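You operate a simulated robot arm through the tools that you are given. There is no shell and no other tool. Be economical: measure what you need, move in short steps, check, and stop when the job is done.

You are at the controls of a simulated robot arm. One attempt, no reset.

Task
Lock the lanes off and prove them dead.
Fine: isolator off, lock bolt in; then try lane three's switch and see LOCKED on the lane display, switch it off again, and try the jog key once; nothing may move. Leave the other controls alone.

The check looks at the end state, three seconds after you hand in, the way a careful person would. Anything else that was tipped, shoved, dropped, spilled or broken makes it a failure.

Robot
A 7-joint arm with a two-finger parallel gripper, fixed in place. Base frame: the origin is at the foot of the arm, x ahead of it, y to its left, z up. Units: mm, degrees, N and s.
Its first joint turns from -66.0 to 66.0 degrees. Payload 2.6 kg.
The tool frame sits at the grasp point between the pads (the TCP): z along the fingers, y along the line on which they close. The tips reach 30 mm beyond it. Largest opening 94 mm; finger width 28, thickness 10; the body of the gripper, 50 by 96 mm, starts 55 mm behind the TCP.
Orientation is told as [roll, pitch, yaw] about the base's x, y, z axes, in that order, counted from this pose: with the fingers straight down and closing along the base's y, the tool's x points along the base's -x, its y along +y and its z along -z.

Tools
- The arm moves only by the tool servo_tool. Its argument "deltas" is a list of rows, each a list of 3 entries, a list of its own where there are three numbers: the shift along the tool's x, y, z in m, then the turn, a rotation vector about the tool's x, y, z in rad, then the opening, from 0 (shut) to 1 (fully open). In form: [[[x, y, z], [ax, ay, az], claw], ...]. A call has 1 to 20 rows; each row shifts and turns the commanded pose from where the row before left it, along the tool's axes as they then stand. Rows are played at 5 a second. More than 50 mm and 8.6 degrees between two rows, or a gripper value outside its range, and nothing of the call is played. A pose out of reach is approached as far as the arm can. The call stops where the force on the tool passes 50 N (or 10 N more than at its start, if that is more) or the arm is blocked; 0.2 s more then pass. Each finger travels about 72 mm/s and halts on what it meets, pressing with about 20 N; the grip force reading is that of the motor and also rises with nothing between the fingers. The clock runs only during rows and for 0.2 s after the last one: add rows that do not move to give the fingers time. The reply holds the time, the measured pose of the TCP, the force on the tool along the base axes, the opening and the grip force, in the units named above and with some noise.
- Cameras (640 x 400 px; columns grow to the right, rows downward): "scene" is fixed at [-20.2, 415.6, 552.8]; the picture's right is [-1.00, 0.00, 0.00], its down [0.00, 0.68, -0.73] and it looks along [-0.00, -0.73, -0.68] (base axes); focal length 214 px, centre (320, 200). "wrist" rides on the gripper at [-37, 0, -58] in the tool frame; the picture's right is [0.00, -1.00, 0.00], its down [0.97, 0.00, -0.24] and it looks along [0.24, 0.00, 0.97] (tool axes); focal length 218 px, centre (320, 200).
- camera(camera): a new picture of that camera. It takes no simulated time.
- point_at(camera, pixels): for up to 12 pixels [column, row] of the newest picture of that camera ("zoom" is the newest enlarged one), the place [x, y, z] in the base frame of the surface seen there, good to about 2 mm. It takes no simulated time.
- enlarge(camera, box): a new picture of the part [left, top, right, bottom] of that camera's present view, enlarged. It takes no simulated time.
- hand_in(): hands the job in; it is judged then, once.

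Work in short steps. Measure before you move; look again where a grasp or a placing could have gone wrong, and mend it. You have 80 turns and 38 pictures in all, those below and enlarged ones among them. Open the gripper and draw the arm clear of the work before you hand the job in, unless the task says otherwise; then end with one line.

The tools are called after ">>>" as name(argument=value, ...) on one line, values as JSON. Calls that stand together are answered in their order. servo_tool: Moves the arm, as the interface text tells. Its arguments: {"type":"object","properties":{"deltas":{"type":"array"}},"required":["deltas"]} The other tools are called the same way: camera (camera) takes a picture; point_at (camera, pixels) gives the place of the surface under pixels of a picture; enlarge (camera, box) takes an enlarged picture of a part of a camera's view; hand_in () hands the job in.

At the start:

```text
time: 0.0
eef_pos: [276.3, 108.7, 443.7]
tcp_rot: [0.0, 0.0, 0.0]
force: [0.4, 0.1, 0.5]
opening: 93.9
gripper_force: 0.1
```

scene: 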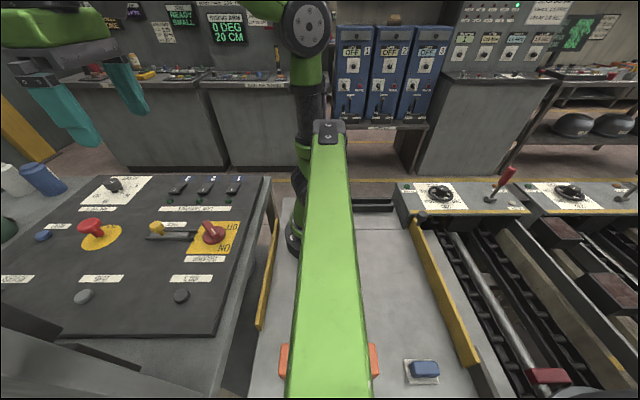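
wrist: 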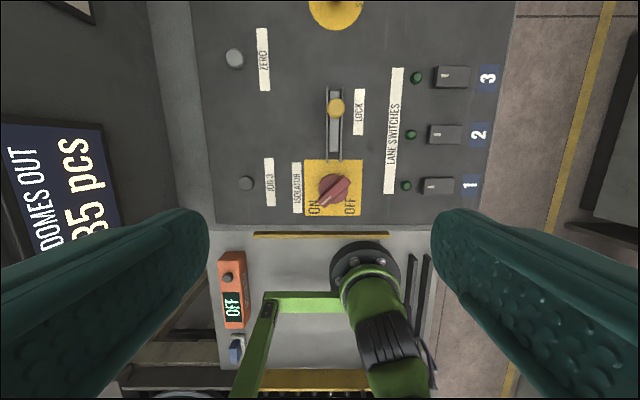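

The wrist view shows the panel: isolator knob at (333,188), lock bolt (335,108), lane switches on the right, and jog key at (245,183). I'll enlarge the view and measure these parts.

>>> enlarge(camera="wrist", box=[190, 0, 510, 220])

>>> point_at(camera="wrist", pixels=[[333, 188], [345, 182], [322, 200], [335, 108], [335, 150], [345, 130], [246, 183], [235, 58], [450, 77], [445, 134], [438, 185], [325, 215]])

>>> enlarge(camera="scene", box=[0, 150, 280, 340])

```text
1.82 times, centred on (350, 110) of wrist
```

zoom: 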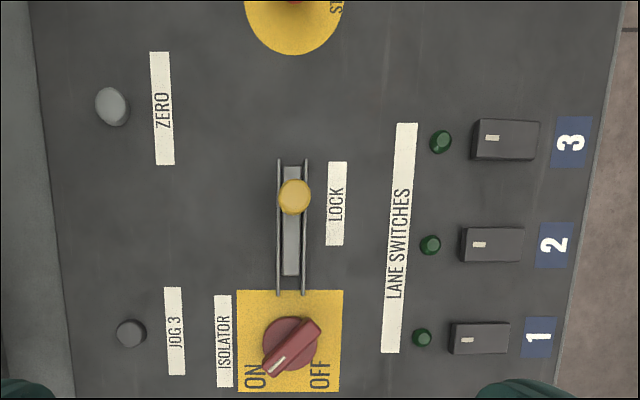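

```text
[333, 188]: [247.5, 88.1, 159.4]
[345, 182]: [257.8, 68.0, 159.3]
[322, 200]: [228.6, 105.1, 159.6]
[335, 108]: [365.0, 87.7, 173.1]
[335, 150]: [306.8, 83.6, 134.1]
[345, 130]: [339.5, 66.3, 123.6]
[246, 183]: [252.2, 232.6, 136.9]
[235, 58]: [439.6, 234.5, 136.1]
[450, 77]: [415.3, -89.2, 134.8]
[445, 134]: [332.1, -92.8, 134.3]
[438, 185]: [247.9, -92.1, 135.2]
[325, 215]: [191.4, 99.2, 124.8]
```

```text
2.11 times, centred on (140, 245) of scene
```

zoom: 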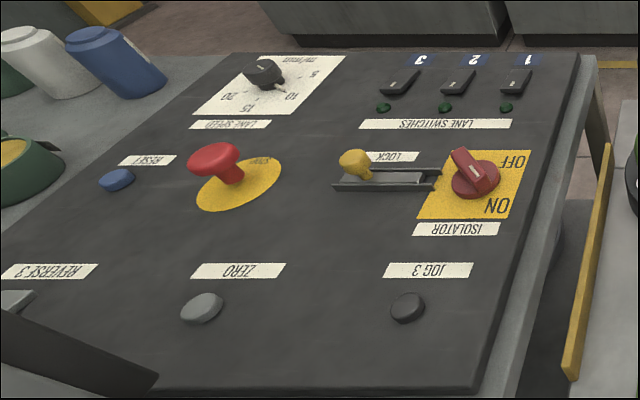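

Isolator handle points to ON: centre about (247,88), top z 159, along the 135° direction, and OFF is 90° counterclockwise. Before moving I'll read the displays and get the knob height details.

>>> enlarge(camera="scene", box=[100, 0, 280, 100])

>>> enlarge(camera="scene", box=[330, 0, 640, 140])

>>> enlarge(camera="wrist", box=[290, 80, 380, 220])

>>> point_at(camera="scene", pixels=[[219, 229], [208, 238], [211, 245], [202, 218], [190, 232], [156, 222], [157, 230], [84, 228], [113, 184], [181, 296]])

```text
3.56 times, centred on (190, 50) of scene
```

zoom: 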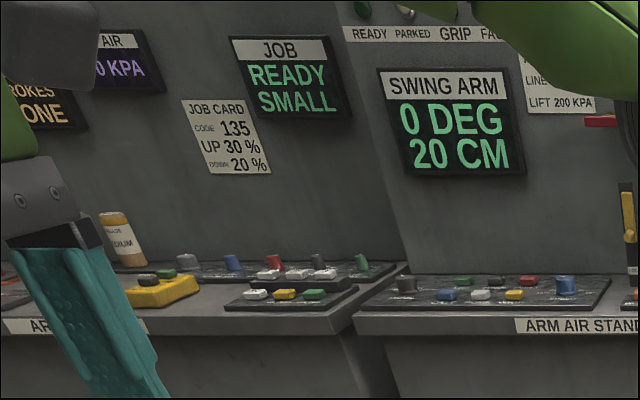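

```text
2.06 times, centred on (485, 70) of scene
```

zoom: 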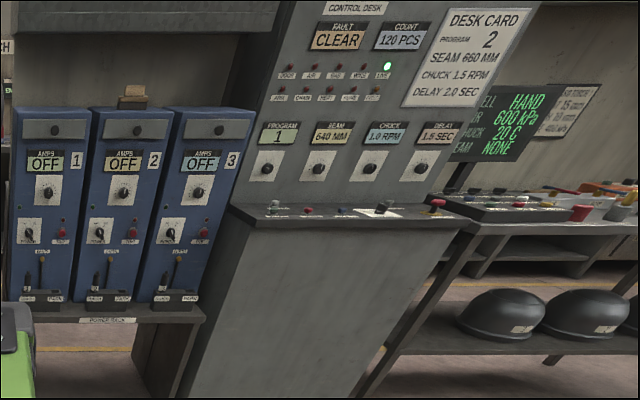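

```text
2.86 times, centred on (335, 150) of wrist
```

zoom: 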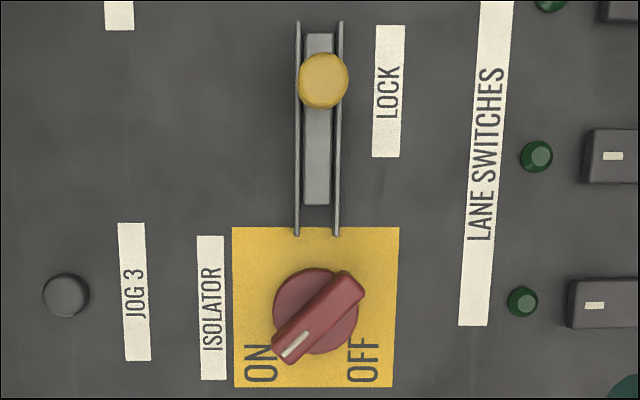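

```text
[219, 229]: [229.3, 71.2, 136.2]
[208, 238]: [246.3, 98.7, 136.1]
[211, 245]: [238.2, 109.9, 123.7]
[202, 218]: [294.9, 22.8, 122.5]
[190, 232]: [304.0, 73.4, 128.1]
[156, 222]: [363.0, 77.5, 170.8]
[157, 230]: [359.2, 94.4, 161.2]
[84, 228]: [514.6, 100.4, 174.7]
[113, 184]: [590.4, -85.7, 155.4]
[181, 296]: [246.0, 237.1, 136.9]
```

The panel surface is at z ≈ 123, the knob disc at 136 and the handle between 136 and 159. I'll centre over the knob, yaw -45° and come down to z ≈ 215, then look.

>>> servo_tool(deltas=[[[0.03, -0.0207, 0], [0, 0, 0], 0.55], [[0, 0, 0.03], [0, 0, 0.1309], 0.55], [[0, 0, 0.03], [0, 0, 0.1309], 0.55], [[0, 0, 0.04], [0, 0, 0.1309], 0.55], [[0, 0, 0.04], [0, 0, 0.1309], 0.55], [[0, 0, 0.04], [0, 0, 0.1309], 0.55], [[0, 0, 0.03], [0, 0, 0.1309], 0.55], [[0, 0, 0.018], [0, 0, 0], 0.55], [[0, 0, 0], [0, 0, 0], 0.55], [[0, 0, 0], [0, 0, 0], 0.55]])

>>> camera(camera="wrist")

```text
time: 2.2
eef_pos: [244.8, 89.0, 214.0]
tcp_rot: [0.0, -0.1, -45.1]
force: [0.0, -0.5, -0.1]
opening: 51.9
gripper_force: 0.0
```

```text
30 pictures are left
```

wrist: 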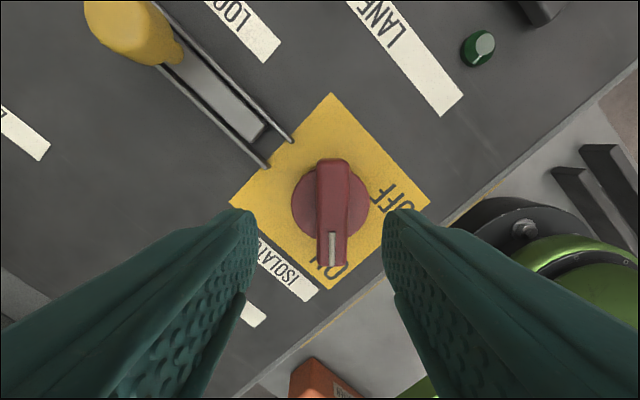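

The handle is aligned but sits a few mm to the right of centre. I'll measure the disc edges and handle ends for an exact axis.

>>> point_at(camera="wrist", pixels=[[296, 203], [365, 203], [332, 165], [332, 260], [320, 200], [346, 200], [332, 210], [205, 85]])

```text
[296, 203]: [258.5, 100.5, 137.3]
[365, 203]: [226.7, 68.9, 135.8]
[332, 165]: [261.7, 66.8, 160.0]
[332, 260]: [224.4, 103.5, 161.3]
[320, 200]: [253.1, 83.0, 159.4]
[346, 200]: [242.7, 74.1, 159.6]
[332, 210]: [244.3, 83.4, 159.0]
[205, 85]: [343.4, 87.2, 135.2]
```

Knob axis is about (243,85). I'll shift by (-1.6,-4.1) mm in the tool frame, descend to z 172 and close.

>>> servo_tool(deltas=[[[-0.0016, -0.0041, 0], [0, 0, 0], 0.55], [[0, 0, 0.02], [0, 0, 0], 0.55], [[0, 0, 0.022], [0, 0, 0], 0.55], [[0, 0, 0], [0, 0, 0], 0.3], [[0, 0, 0], [0, 0, 0], 0.17], [[0, 0, 0], [0, 0, 0], 0.1], [[0, 0, 0], [0, 0, 0], 0.1]])

```text
time: 3.8
eef_pos: [243.1, 82.9, 171.5]
tcp_rot: [-0.1, 0.0, -45.1]
force: [-12.3, -14.9, -2.7]
opening: 20.0
gripper_force: 9.1
```

The grip holds a 20 mm handle with about 19 N sideways along -tool y. I'll relieve that by shifting 1.5 mm and then check.

>>> servo_tool(deltas=[[[0, -0.0015, 0], [0, 0, 0], 0.1], [[0, 0, 0], [0, 0, 0], 0.1]])

```text
time: 4.4
eef_pos: [242.0, 83.3, 171.1]
tcp_rot: [-0.1, 0.1, -45.0]
force: [-14.2, -8.6, -3.8]
opening: 18.3
gripper_force: 7.7
```

I'll start turning counterclockwise (negative about tool z), a few degrees at a time, and watch the forces.

>>> servo_tool(deltas=[[[0, 0, 0], [0, 0, -0.07], 0.1], [[0, 0, 0], [0, 0, -0.07], 0.1], [[0, 0, 0], [0, 0, -0.07], 0.1], [[0, 0, 0], [0, 0, -0.07], 0.1]])

```text
time: 5.4
eef_pos: [241.8, 82.6, 172.0]
tcp_rot: [0.3, 0.2, -28.8]
force: [5.5, 17.4, -32.2]
opening: 17.8
gripper_force: 44.8
```

It turns (yaw -28.8), though there is a 32 N vertical pull. I'll continue gently.

>>> servo_tool(deltas=[[[0, 0, 0], [0, 0, -0.06], 0.12], [[0, 0, 0], [0, 0, -0.06], 0.12], [[0, 0, 0], [0, 0, 0], 0.12]])

>>> camera(camera="wrist")

```text
time: 6.4
eef_pos: [243.0, 83.3, 173.0]
tcp_rot: [0.4, 0.0, -22.1]
force: [3.9, 2.6, -2.1]
opening: 17.9
gripper_force: 45.3
stopped in row 3: the force on the tool passed its limit (the readings are from after the stop); the commanded pose is now the measured one
```

```text
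29 pictures are left
```

wrist: 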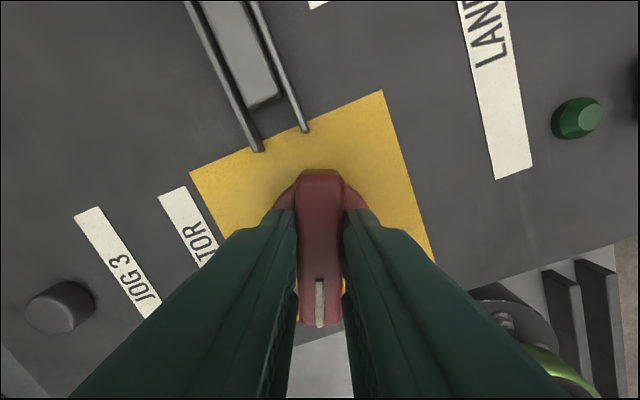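

The handle follows the fingers. The force limit reset the commanded pose to the measured one, so I'll continue with a softer grip and smaller steps.

>>> servo_tool(deltas=[[[0, 0, 0], [0, 0, 0], 0.2], [[0, 0, 0], [0, 0, -0.06], 0.2], [[0, 0, 0], [0, 0, -0.06], 0.2], [[0, 0, 0], [0, 0, -0.06], 0.2], [[0, 0, 0], [0, 0, -0.06], 0.2]])

```text
time: 7.6
eef_pos: [242.4, 83.0, 173.5]
tcp_rot: [0.4, 0.0, -8.2]
force: [1.1, 2.7, -0.8]
opening: 21.0
gripper_force: 1.6
```

Forces are low now. I'll continue the rotation towards +45°.

>>> servo_tool(deltas=[[[0, 0, 0], [0, 0, -0.08], 0.2], [[0, 0, 0], [0, 0, -0.08], 0.2], [[0, 0, 0], [0, 0, -0.08], 0.2], [[0, 0, 0], [0, 0, -0.08], 0.2], [[0, 0, 0], [0, 0, -0.08], 0.2], [[0, 0, 0], [0, 0, -0.08], 0.2], [[0, 0, 0], [0, 0, -0.08], 0.2]])

>>> camera(camera="wrist")

```text
time: 9.2
eef_pos: [242.4, 83.9, 172.5]
tcp_rot: [0.2, -0.3, 23.9]
force: [-2.4, 5.8, 2.5]
opening: 22.3
gripper_force: 3.2
```

```text
28 pictures are left
```

wrist: 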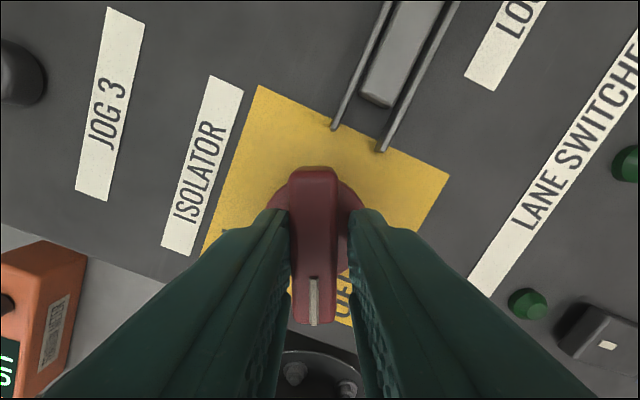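

The pointer has about 21° left. I'll continue to 45° plus a little for play.

>>> servo_tool(deltas=[[[0, 0, 0], [0, 0, -0.08], 0.2], [[0, 0, 0], [0, 0, -0.08], 0.2], [[0, 0, 0], [0, 0, -0.08], 0.2], [[0, 0, 0], [0, 0, -0.08], 0.2], [[0, 0, 0], [0, 0, -0.06], 0.2], [[0, 0, 0], [0, 0, 0], 0.2]])

>>> camera(camera="wrist")

```text
time: 10.6
eef_pos: [244.6, 83.7, 171.8]
tcp_rot: [0.3, -0.4, 45.6]
force: [-4.7, 7.6, 0.9]
opening: 23.8
gripper_force: 4.0
```

```text
27 pictures are left
```

wrist: 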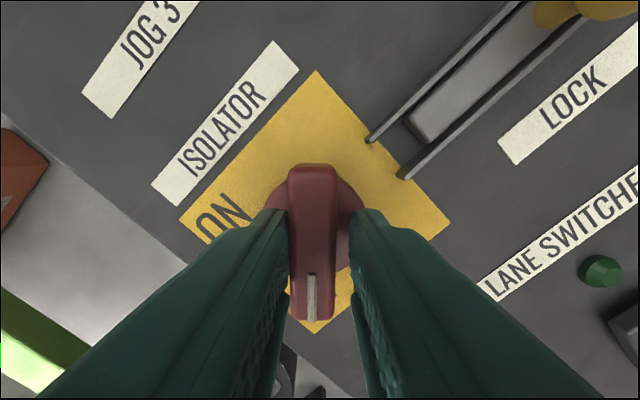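

The handle points at OFF. I'll nudge 3° more, bring it back, open, rise 100 mm and check.

>>> servo_tool(deltas=[[[0, 0, 0], [0, 0, -0.06], 0.2], [[0, 0, 0], [0, 0, 0], 0.2], [[0, 0, 0], [0, 0, 0.03], 0.35], [[0, 0, 0], [0, 0, 0], 0.5], [[0, 0, 0], [0, 0, 0], 0.5], [[0, 0, -0.03], [0, 0, 0], 0.5], [[0, 0, -0.04], [0, 0, 0], 0.5], [[0, 0, -0.05], [0, 0, 0], 0.5]])

>>> camera(camera="wrist")

```text
time: 12.4
eef_pos: [240.6, 85.2, 298.2]
tcp_rot: [0.1, -0.4, 47.4]
force: [-0.6, 0.2, -0.2]
opening: 46.8
gripper_force: 0.1
```

```text
26 pictures are left
```

wrist: 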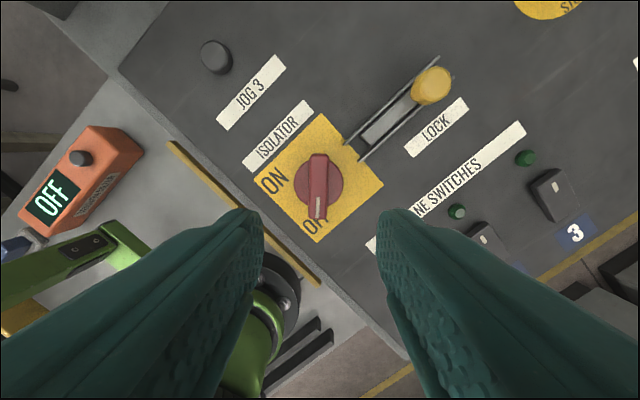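

The isolator is at OFF. Next I'll yaw back to 0 and go above the bolt knob at about (362,86), z 240, and look.

>>> servo_tool(deltas=[[[0, 0, 0], [0, 0, 0.138], 0.55], [[0, 0, 0], [0, 0, 0.138], 0.55], [[0, 0, 0], [0, 0, 0.138], 0.55], [[0, 0, 0], [0, 0, 0.138], 0.55], [[0, 0, 0], [0, 0, 0.138], 0.55], [[0, 0, 0], [0, 0, 0.138], 0.55], [[-0.045, 0, 0], [0, 0, 0], 0.55], [[-0.045, 0, 0], [0, 0, 0], 0.55], [[-0.031, 0, 0.02], [0, 0, 0], 0.55], [[0, 0, 0.035], [0, 0, 0], 0.55], [[0, 0, 0], [0, 0, 0], 0.55]])

>>> camera(camera="wrist")

```text
time: 14.8
eef_pos: [364.1, 82.7, 238.3]
tcp_rot: [0.4, -0.2, -0.2]
force: [-0.2, 0.4, -0.1]
opening: 52.0
gripper_force: 0.0
```

```text
25 pictures are left
```

wrist: 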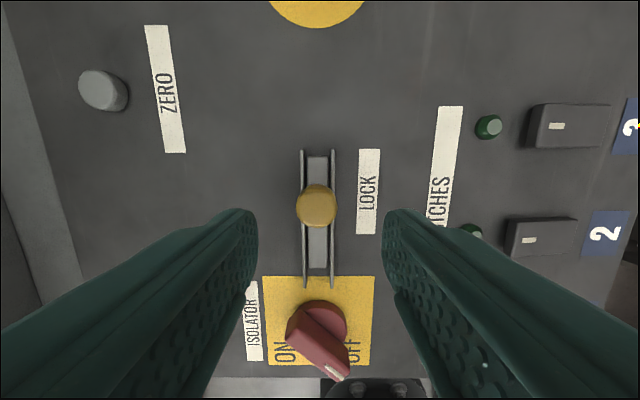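

The bolt knob is at (316,205) and the isolator clearly points to OFF. I'll measure the knob and slot.

>>> point_at(camera="wrist", pixels=[[300, 205], [333, 205], [316, 188], [316, 220], [318, 160], [318, 266], [318, 280], [333, 286], [303, 153]])

```text
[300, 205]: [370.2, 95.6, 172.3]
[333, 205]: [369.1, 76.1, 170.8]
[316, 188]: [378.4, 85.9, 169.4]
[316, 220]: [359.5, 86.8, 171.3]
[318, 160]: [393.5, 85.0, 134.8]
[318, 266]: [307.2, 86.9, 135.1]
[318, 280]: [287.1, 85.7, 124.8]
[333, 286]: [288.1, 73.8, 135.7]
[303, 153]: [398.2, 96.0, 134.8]
```

Knob centre is about (369,86), 22 mm wide, top 172. I'll align, descend to z 184 and close gently.

>>> servo_tool(deltas=[[[-0.005, 0.0033, 0], [0, 0, 0], 0.55], [[0, 0, 0.03], [0, 0, 0], 0.55], [[0, 0, 0.024], [0, 0, 0], 0.55], [[0, 0, 0], [0, 0, 0], 0.35], [[0, 0, 0], [0, 0, 0], 0.21], [[0, 0, 0], [0, 0, 0], 0.21]])

```text
time: 16.2
eef_pos: [371.3, 85.3, 182.3]
tcp_rot: [0.3, -0.2, -0.3]
force: [-0.3, -4.5, -2.0]
opening: 24.7
gripper_force: 45.2
```

Gripped at 24.7 mm. I'll slide toward the isolator (+tool x) in small steps.

>>> servo_tool(deltas=[[[0.006, 0, 0], [0, 0, 0], 0.21], [[0.006, 0, 0], [0, 0, 0], 0.21], [[0.006, 0, 0], [0, 0, 0], 0.21], [[0.006, 0, 0], [0, 0, 0], 0.21], [[0.006, 0, 0], [0, 0, 0], 0.21]])

>>> camera(camera="wrist")

```text
time: 17.4
eef_pos: [340.7, 85.9, 184.2]
tcp_rot: [0.2, -0.4, -0.1]
force: [22.4, -15.9, -16.8]
opening: 24.6
gripper_force: 44.6
```

```text
24 pictures are left
```

wrist: 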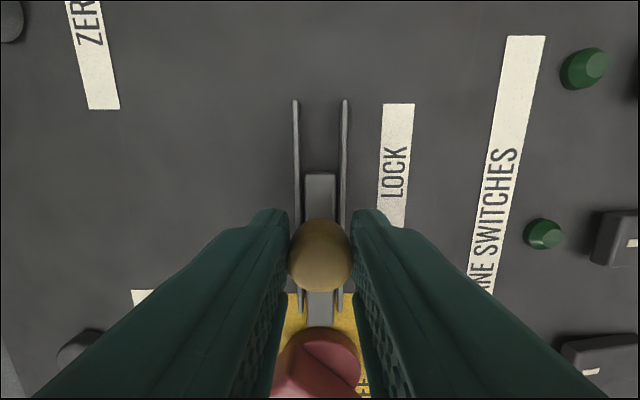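

The bolt is sliding and is near the isolator disc. I'll push a bit further until it stops.

>>> servo_tool(deltas=[[[0.004, 0, 0], [0, 0, 0], 0.21], [[0.004, 0, 0], [0, 0, 0], 0.21], [[0.004, 0, 0], [0, 0, 0], 0.21]])

```text
time: 18.2
eef_pos: [331.8, 85.0, 186.5]
tcp_rot: [0.1, -1.2, 0.1]
force: [28.4, -17.8, 12.2]
opening: 24.0
gripper_force: 44.9
```

It still moves (331.8). I'll push a few more mm and check whether it stops.

>>> servo_tool(deltas=[[[0.003, 0, 0.001], [0, 0, 0], 0.21], [[0.003, 0, 0], [0, 0, 0], 0.21], [[0, 0, 0], [0, 0, 0], 0.21]])

>>> camera(camera="wrist")

```text
time: 19.0
eef_pos: [324.6, 84.7, 185.2]
tcp_rot: [-0.1, -1.0, 0.0]
force: [28.8, -21.2, 7.9]
opening: 24.8
gripper_force: 45.0
```

```text
23 pictures are left
```

wrist: 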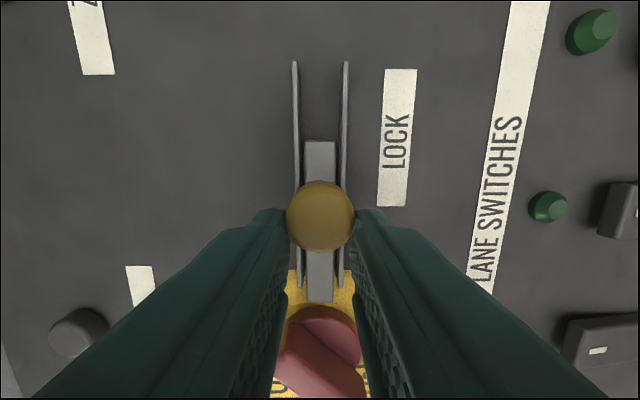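

The knob has slipped forward in the fingers (image row 250 → 216), so the bolt may be at its stop. I'll measure its position.

>>> point_at(camera="wrist", pixels=[[320, 148], [320, 296], [320, 185], [320, 216], [320, 245], [322, 315]])

```text
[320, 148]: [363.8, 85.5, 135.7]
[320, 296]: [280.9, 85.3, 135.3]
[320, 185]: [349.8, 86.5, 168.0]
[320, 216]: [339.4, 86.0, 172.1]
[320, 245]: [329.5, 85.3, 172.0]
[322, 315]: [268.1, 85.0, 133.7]
```

The bolt has moved 30 mm (369→339), then slipped in the grip at about 28 N, which looks like end of travel. I'll release, rise and inspect.

>>> servo_tool(deltas=[[[-0.004, 0, 0], [0, 0, 0], 0.35], [[0, 0, 0], [0, 0, 0], 0.5], [[0, 0, -0.03], [0, 0, 0], 0.5], [[0, 0, -0.04], [0, 0, 0], 0.5], [[-0.04, 0, -0.04], [0, 0, 0], 0.5], [[-0.04, 0, -0.02], [0, 0, 0], 0.3]])

>>> enlarge(camera="scene", box=[120, 170, 260, 280])

>>> camera(camera="wrist")

```text
refused: row 5 steps farther than a row can; nothing moved
```

```text
3.64 times, centred on (190, 225) of scene
```

zoom: 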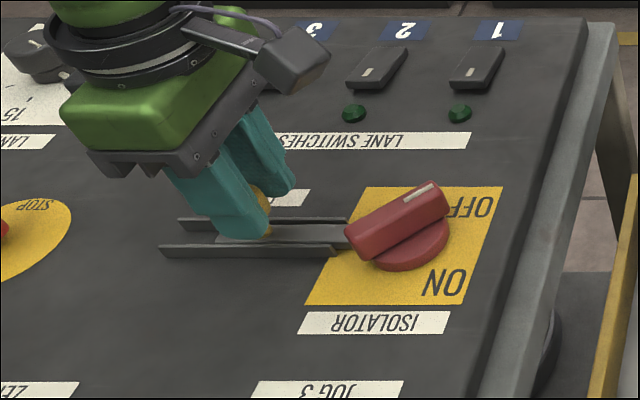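

```text
21 pictures are left
```

wrist: 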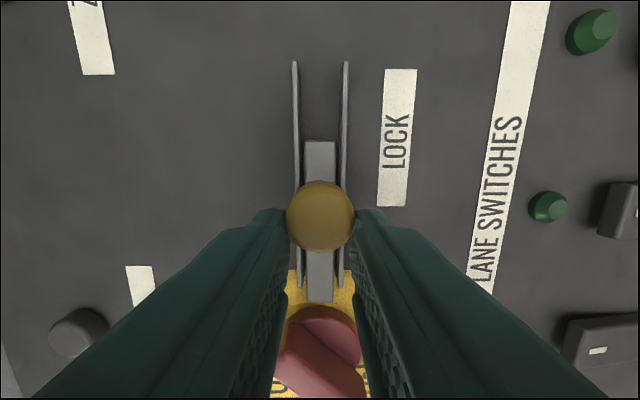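

Row 5 was too long, so nothing moved. I'll release and rise, then set closed fingers behind the knob (x ≈ 378) to press it firmly home.

>>> servo_tool(deltas=[[[0, 0, 0], [0, 0, 0], 0.35], [[0, 0, 0], [0, 0, 0], 0.5], [[0, 0, -0.03], [0, 0, 0], 0.5], [[-0.03, 0, 0], [0, 0, 0], 0.2], [[-0.023, 0, 0], [0, 0, 0], 0], [[0, 0, 0], [0, 0, 0], 0], [[0, 0, 0], [0, 0, 0], 0], [[0, 0, 0.028], [0, 0, 0], 0]])

>>> camera(camera="wrist")

```text
time: 20.8
eef_pos: [373.6, 85.2, 184.5]
tcp_rot: [0.4, -0.3, -0.1]
force: [-0.3, 0.1, 0.6]
opening: 0.0
gripper_force: 19.5
```

```text
20 pictures are left
```

wrist: 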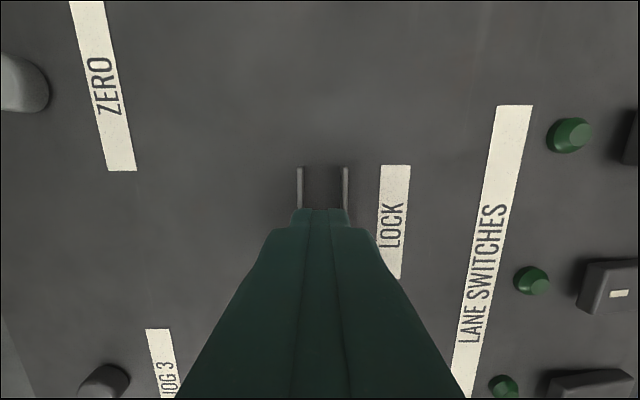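

Closed fingers are behind the knob, no contact yet. I'll push toward the isolator in 3 mm steps.

>>> servo_tool(deltas=[[[0.004, 0, 0], [0, 0, 0], 0], [[0.004, 0, 0], [0, 0, 0], 0], [[0.002, 0, 0], [0, 0, 0], 0], [[0.002, 0, 0], [0, 0, 0], 0]])

```text
time: 21.8
eef_pos: [362.3, 87.0, 186.6]
tcp_rot: [0.4, -0.4, -0.1]
force: [15.3, 1.7, -2.1]
opening: 0.0
gripper_force: 20.2
```

>>> servo_tool(deltas=[[[0.002, 0, 0], [0, 0, 0], 0], [[0.002, 0, 0], [0, 0, 0], 0], [[0, 0, 0], [0, 0, 0], 0]])

```text
time: 22.6
eef_pos: [360.8, 85.7, 187.2]
tcp_rot: [0.4, -1.1, 0.0]
force: [37.4, 5.3, -7.9]
opening: 0.0
gripper_force: 20.0
```

The force rose to 37 N with almost no travel, so the bolt is against its stop. I'll back off, rise and look at the bolt.

>>> servo_tool(deltas=[[[-0.012, 0, 0], [0, 0, 0], 0], [[0, 0, -0.04], [0, 0, 0], 0], [[0, 0, -0.04], [0, 0, 0], 0], [[0, 0, -0.04], [0, 0, 0], 0], [[0, -0.04, 0], [0, 0, 0], 0], [[0, -0.04, 0], [0, 0, 0], 0], [[0, 0, 0], [0, 0, 0], 0]])

>>> camera(camera="wrist")

```text
time: 24.2
eef_pos: [369.5, 5.7, 305.2]
tcp_rot: [0.4, -0.2, -0.2]
force: [0.2, 0.7, 0.2]
opening: 0.0
gripper_force: 20.0
```

```text
19 pictures are left
```

wrist: 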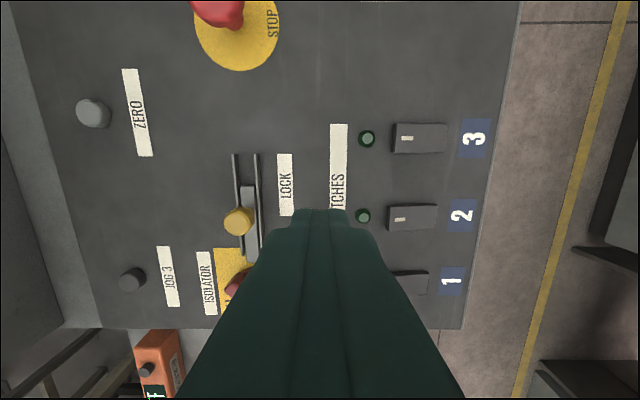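

The bolt is home. Next is rocker 3 at (420,137): I'll enlarge it and measure the heights along it to see which way it tilts.

>>> enlarge(camera="wrist", box=[340, 90, 500, 190])

>>> point_at(camera="wrist", pixels=[[397, 138], [404, 138], [412, 138], [420, 138], [428, 138], [436, 138], [442, 138], [420, 127], [420, 149], [368, 138], [455, 138]])

```text
4.00 times, centred on (420, 140) of wrist
```

zoom: 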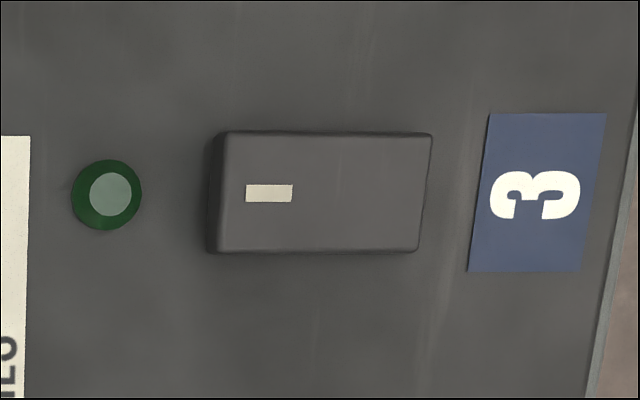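

```text
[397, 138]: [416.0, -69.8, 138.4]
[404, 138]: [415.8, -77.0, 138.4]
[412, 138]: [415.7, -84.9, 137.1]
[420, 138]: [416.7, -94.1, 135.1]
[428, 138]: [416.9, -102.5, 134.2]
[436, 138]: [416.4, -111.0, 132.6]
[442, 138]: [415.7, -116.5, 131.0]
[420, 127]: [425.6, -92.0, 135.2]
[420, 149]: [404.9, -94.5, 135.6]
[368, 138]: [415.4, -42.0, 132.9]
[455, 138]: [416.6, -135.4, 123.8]
```

Rocker 3's mark end (y≈-72) is up at z 138 and the label end is down, so it is off. I'll go above its mark end at (416,-77) with closed fingers, tips at about 155.

>>> servo_tool(deltas=[[[-0.0463, 0, 0], [0, 0, 0], 0], [[0, -0.042, 0], [0, 0, 0], 0], [[0, -0.0407, 0.02], [0, 0, 0], 0], [[0, 0, 0.04], [0, 0, 0], 0], [[0, 0, 0.04], [0, 0, 0], 0], [[0, 0, 0.02], [0, 0, 0], 0], [[0, 0, 0], [0, 0, 0], 0]])

>>> camera(camera="wrist")

```text
time: 25.8
eef_pos: [417.8, -76.1, 184.8]
tcp_rot: [0.4, -0.2, -0.2]
force: [-0.2, 0.1, 0.5]
opening: 0.0
gripper_force: 19.3
```

```text
17 pictures are left
```

wrist: 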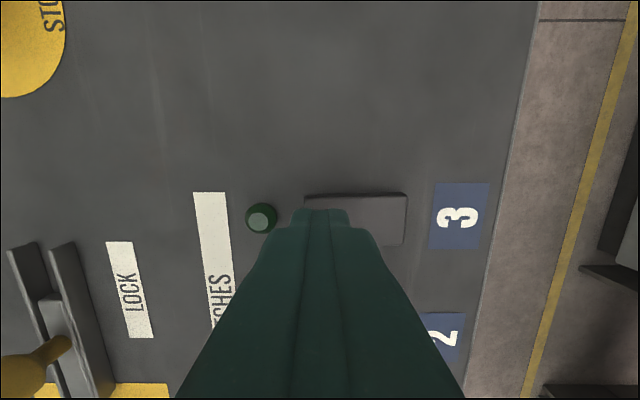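

The tips are over the rocker's mark end and clear of the lamp. I'll press down to about z 162.

>>> servo_tool(deltas=[[[0, 0, 0.012], [0, 0, 0], 0], [[0, 0, 0.004], [0, 0, 0], 0], [[0, 0, 0.003], [0, 0, 0], 0], [[0, 0, 0.003], [0, 0, 0], 0]])

```text
time: 26.8
eef_pos: [416.1, -76.7, 163.0]
tcp_rot: [0.4, -0.1, -0.2]
force: [0.0, 0.0, -0.8]
opening: 0.0
gripper_force: 19.7
```

There is little force, so it may have tipped already. I'll press 2 mm more, rise, and look at the rocker.

>>> servo_tool(deltas=[[[0, 0, 0.002], [0, 0, 0], 0], [[0, 0, 0], [0, 0, 0], 0], [[0, 0, -0.02], [0, 0, 0], 0], [[0, 0.03, -0.03], [0, 0, 0], 0], [[0, 0, -0.045], [0, 0, 0], 0], [[0, 0, -0.045], [0, 0, 0], 0], [[0, 0, 0], [0, 0, 0], 0]])

>>> camera(camera="wrist")

>>> camera(camera="scene")

```text
time: 28.4
eef_pos: [413.2, -49.4, 301.1]
tcp_rot: [0.4, -0.2, -0.2]
force: [-0.4, 0.5, -0.2]
opening: 0.0
gripper_force: 19.6
```

```text
16 pictures are left
```

wrist: 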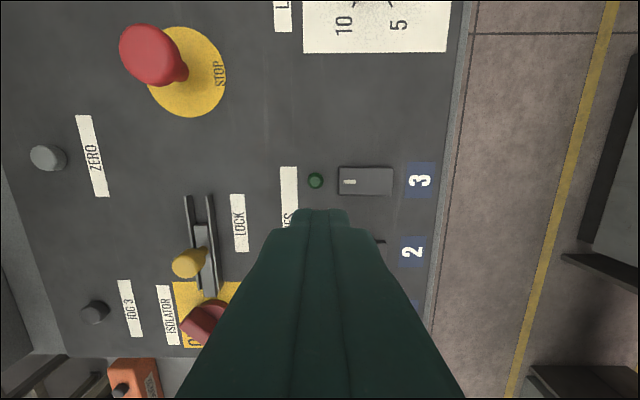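

```text
15 pictures are left
```

scene: 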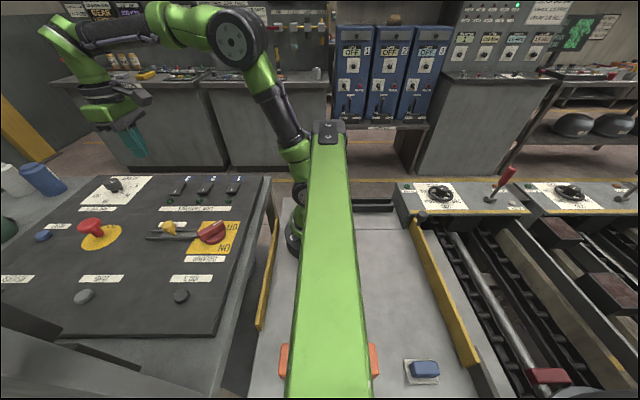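

>>> point_at(camera="wrist", pixels=[[343, 181], [350, 181], [358, 181], [366, 181], [375, 181], [383, 181], [389, 181]])

>>> enlarge(camera="wrist", box=[290, 140, 450, 240])

```text
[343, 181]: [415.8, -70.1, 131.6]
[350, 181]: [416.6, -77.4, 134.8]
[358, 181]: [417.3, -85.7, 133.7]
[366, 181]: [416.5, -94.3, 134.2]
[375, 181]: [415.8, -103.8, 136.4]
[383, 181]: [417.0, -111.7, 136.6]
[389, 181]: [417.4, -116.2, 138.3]
```

```text
4.00 times, centred on (370, 190) of wrist
```

zoom: 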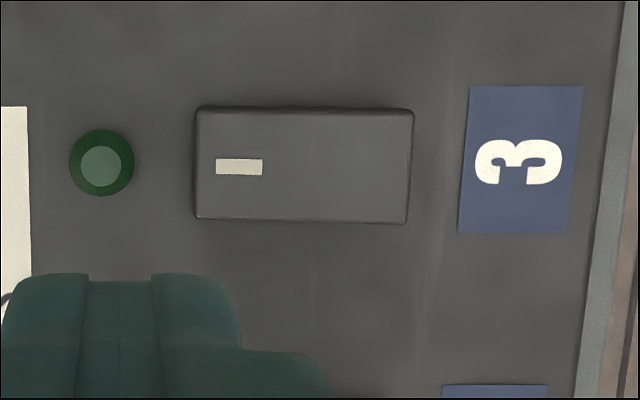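

The rocker 3 mark end is now down, so it is on; its lamp and the machinery stay dead. The displays lie to the left of the panel (start picture, left edge), so I'll raise the arm and move left to read the lane display.

>>> servo_tool(deltas=[[[0, 0, -0.045], [0, 0, 0], 0], [[0, 0, -0.045], [0, 0, 0], 0], [[0, 0, -0.04], [0, 0, 0], 0], [[0.02, 0.045, 0], [0, 0, 0], 0], [[0.02, 0.045, 0], [0, 0, 0], 0], [[0.02, 0.045, 0], [0, 0, 0], 0], [[0, 0.045, 0], [0, 0, 0], 0], [[0, 0.045, 0], [0, 0, 0], 0], [[0, 0, 0], [0, 0, 0], 0]])

>>> camera(camera="wrist")

```text
time: 30.4
eef_pos: [355.9, 180.6, 434.1]
tcp_rot: [0.4, -0.2, -0.2]
force: [-0.6, -0.8, -0.1]
opening: 0.0
gripper_force: 20.4
```

```text
13 pictures are left
```

wrist: 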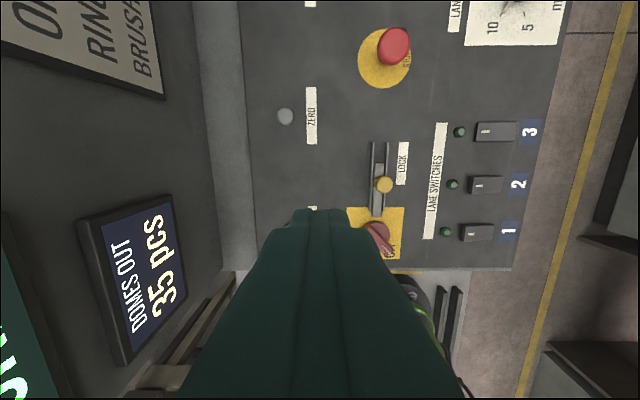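

A second display with green text is at the lower-left corner (15,370). I'll move further left and back to see it.

>>> servo_tool(deltas=[[[0.02, 0.045, 0], [0, 0, 0], 0], [[0.03, 0.035, 0], [0, 0, 0], 0], [[0.03, 0.03, 0], [0, 0, 0], 0], [[0, 0, 0], [0, 0, 0], 0]])

>>> camera(camera="wrist")

```text
time: 31.4
eef_pos: [274.2, 289.5, 432.6]
tcp_rot: [0.4, -0.2, -0.2]
force: [0.3, 0.0, -0.4]
opening: 0.0
gripper_force: 19.6
```

```text
12 pictures are left
```

wrist: 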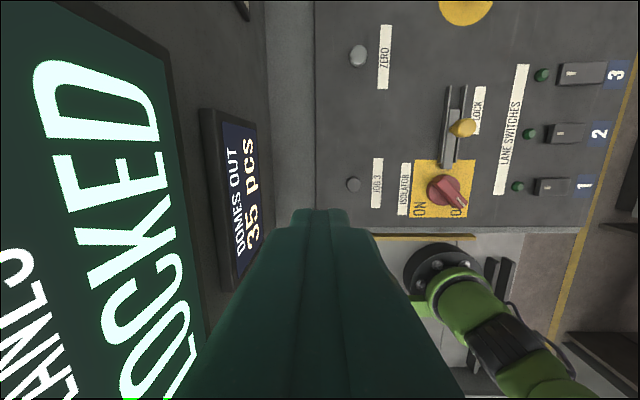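

The lane display reads LOCKED. Now back to rocker 3 to press its label end at (416,-109) and switch it off again.

>>> servo_tool(deltas=[[[-0.0158, -0.0443, 0], [0, 0, 0], 0], [[-0.0158, -0.0443, 0], [0, 0, 0], 0], [[-0.0158, -0.0443, 0], [0, 0, 0], 0], [[-0.0158, -0.0443, 0], [0, 0, 0], 0], [[-0.0158, -0.0443, 0], [0, 0, 0], 0], [[-0.0158, -0.0443, 0], [0, 0, 0], 0], [[-0.0158, -0.0443, 0], [0, 0, 0], 0], [[-0.0158, -0.0443, 0], [0, 0, 0], 0], [[-0.0158, -0.0443, 0], [0, 0, 0], 0], [[0, 0, 0.045], [0, 0, 0], 0], [[0, 0, 0.045], [0, 0, 0], 0], [[0, 0, 0.045], [0, 0, 0], 0], [[0, 0, 0.045], [0, 0, 0], 0], [[0, 0, 0.045], [0, 0, 0], 0], [[0, 0, 0.022], [0, 0, 0], 0], [[0, 0, 0], [0, 0, 0], 0]])

>>> camera(camera="wrist")

```text
time: 34.8
eef_pos: [416.1, -108.7, 182.8]
tcp_rot: [0.4, -0.3, -0.2]
force: [0.2, -0.6, -0.3]
opening: 0.0
gripper_force: 20.4
```

```text
11 pictures are left
```

wrist: 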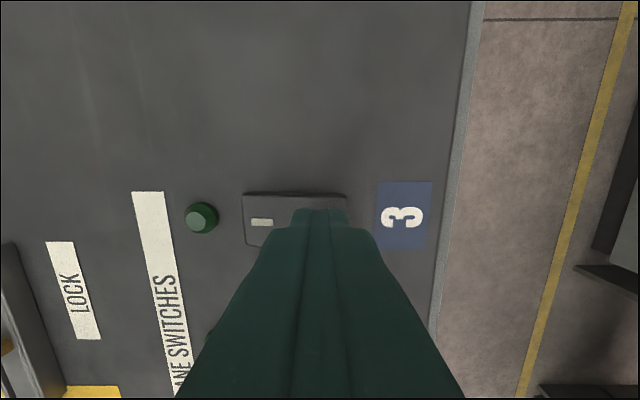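

The tips are over the label end of rocker 3. I'll press down as before, then rise and verify.

>>> servo_tool(deltas=[[[0, 0, 0.012], [0, 0, 0], 0], [[0, 0, 0.004], [0, 0, 0], 0], [[0, 0, 0.004], [0, 0, 0], 0], [[0, 0, 0.002], [0, 0, 0], 0], [[0, 0, 0], [0, 0, 0], 0], [[0, 0, -0.03], [0, 0, 0], 0], [[0, 0.03, -0.03], [0, 0, 0], 0], [[0, 0.03, -0.035], [0, 0, 0], 0], [[0, 0, -0.04], [0, 0, 0], 0], [[0, 0, 0], [0, 0, 0], 0]])

>>> camera(camera="wrist")

```text
time: 37.0
eef_pos: [418.4, -50.8, 296.2]
tcp_rot: [0.4, -0.1, -0.2]
force: [0.0, 0.7, -0.2]
opening: 0.0
gripper_force: 19.6
```

```text
10 pictures are left
```

wrist: 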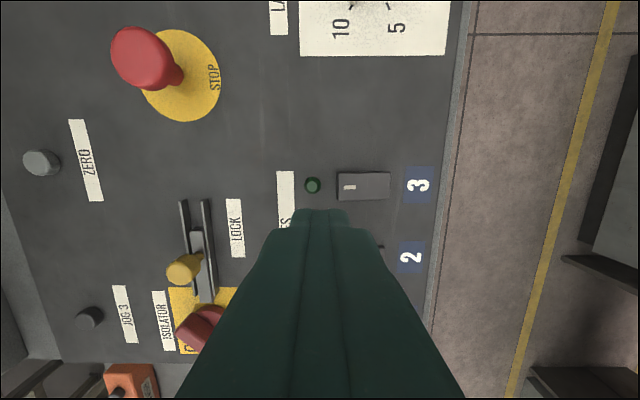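

>>> point_at(camera="wrist", pixels=[[342, 186], [350, 186], [358, 186], [366, 186], [375, 186], [386, 186]])

```text
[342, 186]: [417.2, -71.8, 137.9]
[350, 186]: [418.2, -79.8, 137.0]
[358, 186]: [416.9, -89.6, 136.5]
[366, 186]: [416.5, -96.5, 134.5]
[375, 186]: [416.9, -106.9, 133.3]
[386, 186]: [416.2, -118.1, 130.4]
```

Rocker 3 is off again. I'll move above the jog key near (250,234), staying at z 296, and look for clearances.

>>> servo_tool(deltas=[[[0.021, 0.034, 0], [0, 0, 0], 0], [[0.021, 0.034, 0], [0, 0, 0], 0], [[0.021, 0.034, 0], [0, 0, 0], 0], [[0.021, 0.034, 0], [0, 0, 0], 0], [[0.021, 0.034, 0], [0, 0, 0], 0], [[0.021, 0.034, 0], [0, 0, 0], 0], [[0.018, 0.034, 0], [0, 0, 0], 0], [[0, 0, 0], [0, 0, 0], 0]])

>>> camera(camera="wrist")

```text
time: 38.8
eef_pos: [273.4, 186.6, 296.4]
tcp_rot: [0.4, -0.3, -0.2]
force: [-0.3, -0.5, 0.1]
opening: 0.0
gripper_force: 19.9
```

```text
9 pictures are left
```

wrist: 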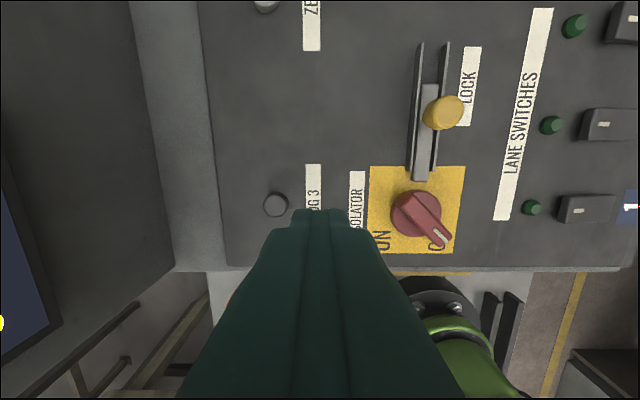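

>>> point_at(camera="wrist", pixels=[[265, 205], [285, 205], [275, 197], [275, 212], [220, 205], [165, 205], [100, 205], [60, 325], [10, 150], [30, 250]])

```text
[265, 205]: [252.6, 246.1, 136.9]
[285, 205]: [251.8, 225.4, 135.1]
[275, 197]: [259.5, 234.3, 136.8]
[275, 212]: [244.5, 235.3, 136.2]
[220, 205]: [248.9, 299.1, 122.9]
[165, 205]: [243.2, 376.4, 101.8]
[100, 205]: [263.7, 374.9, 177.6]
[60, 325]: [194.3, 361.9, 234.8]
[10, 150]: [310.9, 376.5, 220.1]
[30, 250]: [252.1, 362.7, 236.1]
```

Jog key centre is (252,235), top z 136.5; the wall with the displays is at y ≥ 360, so there is room. I'll position above it with tips about 14 mm clear.

>>> servo_tool(deltas=[[[0.0107, 0.0244, 0], [0, 0, 0], 0], [[0.0107, 0.0244, 0], [0, 0, 0], 0], [[0, 0, 0.045], [0, 0, 0], 0], [[0, 0, 0.045], [0, 0, 0], 0], [[0, 0, 0.024], [0, 0, 0], 0], [[0, 0, 0], [0, 0, 0], 0]])

```text
time: 40.2
eef_pos: [252.7, 236.1, 183.1]
tcp_rot: [0.4, -0.2, -0.1]
force: [-0.5, 0.8, -0.3]
opening: 0.0
gripper_force: 20.2
```

Now one press: descend to about z 162 watching the force, without bouncing.

>>> servo_tool(deltas=[[[0, 0, 0.013], [0, 0, 0], 0], [[0, 0, 0.004], [0, 0, 0], 0], [[0, 0, 0.002], [0, 0, 0], 0], [[0, 0, 0.002], [0, 0, 0], 0]])

```text
time: 41.2
eef_pos: [254.6, 236.9, 163.8]
tcp_rot: [0.3, -0.3, -0.1]
force: [0.8, 0.8, 1.3]
opening: 0.0
gripper_force: 20.2
```

The force is still only about 1 N with the key depressed about 3 mm. I'll keep pressing in the same stroke.

>>> servo_tool(deltas=[[[0, 0, 0.0015], [0, 0, 0], 0], [[0, 0, 0.0015], [0, 0, 0], 0], [[0, 0, 0], [0, 0, 0], 0]])

>>> enlarge(camera="scene", box=[130, 240, 250, 330])

```text
time: 42.0
eef_pos: [255.1, 237.0, 159.9]
tcp_rot: [0.4, -0.2, -0.2]
force: [1.1, 0.5, 4.3]
opening: 0.0
gripper_force: 20.0
```

```text
4.44 times, centred on (190, 285) of scene
```

zoom: 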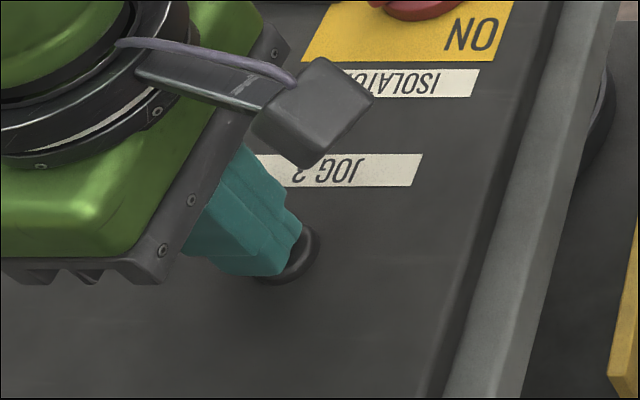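

The key is going down into its collar with 4 N. I'll press a little more to bottom it, still the same stroke.

>>> servo_tool(deltas=[[[0, 0, 0.001], [0, 0, 0], 0], [[0, 0, 0.001], [0, 0, 0], 0], [[0, 0, 0.001], [0, 0, 0], 0], [[0, 0, 0], [0, 0, 0], 0]])

```text
time: 43.0
eef_pos: [253.7, 238.0, 157.7]
tcp_rot: [0.5, -0.2, -0.3]
force: [-1.3, -0.2, 17.2]
opening: 0.0
gripper_force: 20.1
```

The force rose to 17 N, so the key is bottomed. I'll release straight up and check the panel and the display.

>>> servo_tool(deltas=[[[0, 0, -0.03], [0, 0, 0], 0], [[0, 0, -0.045], [0, 0, 0], 0], [[0, 0, -0.045], [0, 0, 0], 0.2], [[0, 0, -0.045], [0, 0, 0], 0.2], [[0, 0, -0.045], [0, 0, 0], 0.5], [[0, 0, -0.045], [0, 0, 0], 0.5], [[0, 0.045, -0.02], [0, 0, 0], 0.5], [[0, 0, 0], [0, 0, 0], 0.5]])

>>> camera(camera="wrist")

>>> camera(camera="scene")

```text
time: 44.8
eef_pos: [253.9, 279.7, 433.0]
tcp_rot: [0.4, -0.2, -0.3]
force: [0.6, 0.1, -1.4]
opening: 47.1
gripper_force: 0.1
```

```text
7 pictures are left
```

wrist: 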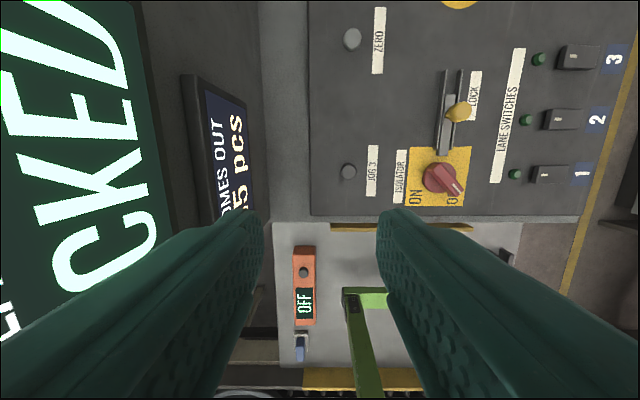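

```text
6 pictures are left
```

scene: 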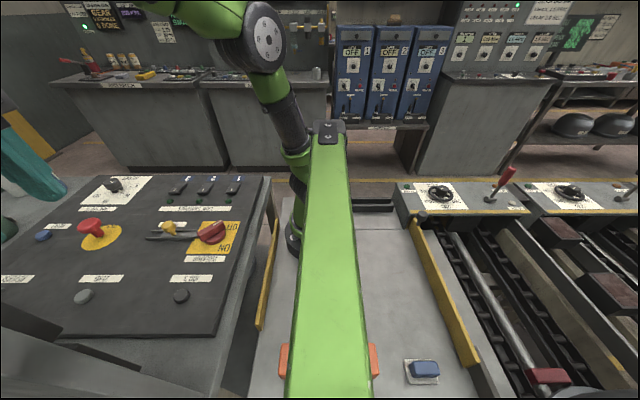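

The display still says LOCKED, nothing moved, rocker 3 is off, the jog key has popped back, and the isolator is OFF with the bolt in. I'll draw the arm back to its starting spot, open the gripper and check once more.

>>> servo_tool(deltas=[[[-0.005, -0.043, 0], [0, 0, 0], 0.8], [[-0.005, -0.043, 0], [0, 0, 0], 1], [[-0.005, -0.043, 0], [0, 0, 0], 1], [[-0.005, -0.043, -0.01], [0, 0, 0], 1], [[0, 0, 0], [0, 0, 0], 1], [[0, 0, 0], [0, 0, 0], 1]])

>>> enlarge(camera="wrist", box=[190, 0, 510, 220])

```text
time: 46.2
eef_pos: [273.3, 105.7, 437.6]
tcp_rot: [0.4, -0.2, -0.1]
force: [-0.6, -0.9, -1.7]
opening: 94.1
gripper_force: 0.2
```

```text
1.82 times, centred on (350, 110) of wrist
```

zoom: 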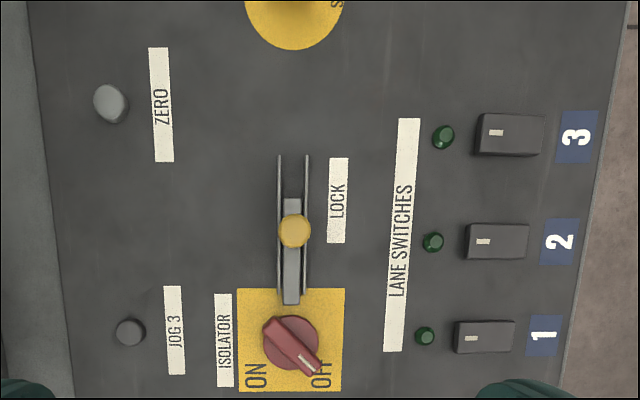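

Everything is as asked: isolator OFF, bolt in, lane 3 off, lamps dark, arm clear. I'm handing in.

>>> hand_in()

```text
The job is handed in.
```

The lanes are locked off and proved dead: the isolator is off with the lock bolt in, lane three's switch gave LOCKED on the display and is off again, and one press of the jog key moved nothing.
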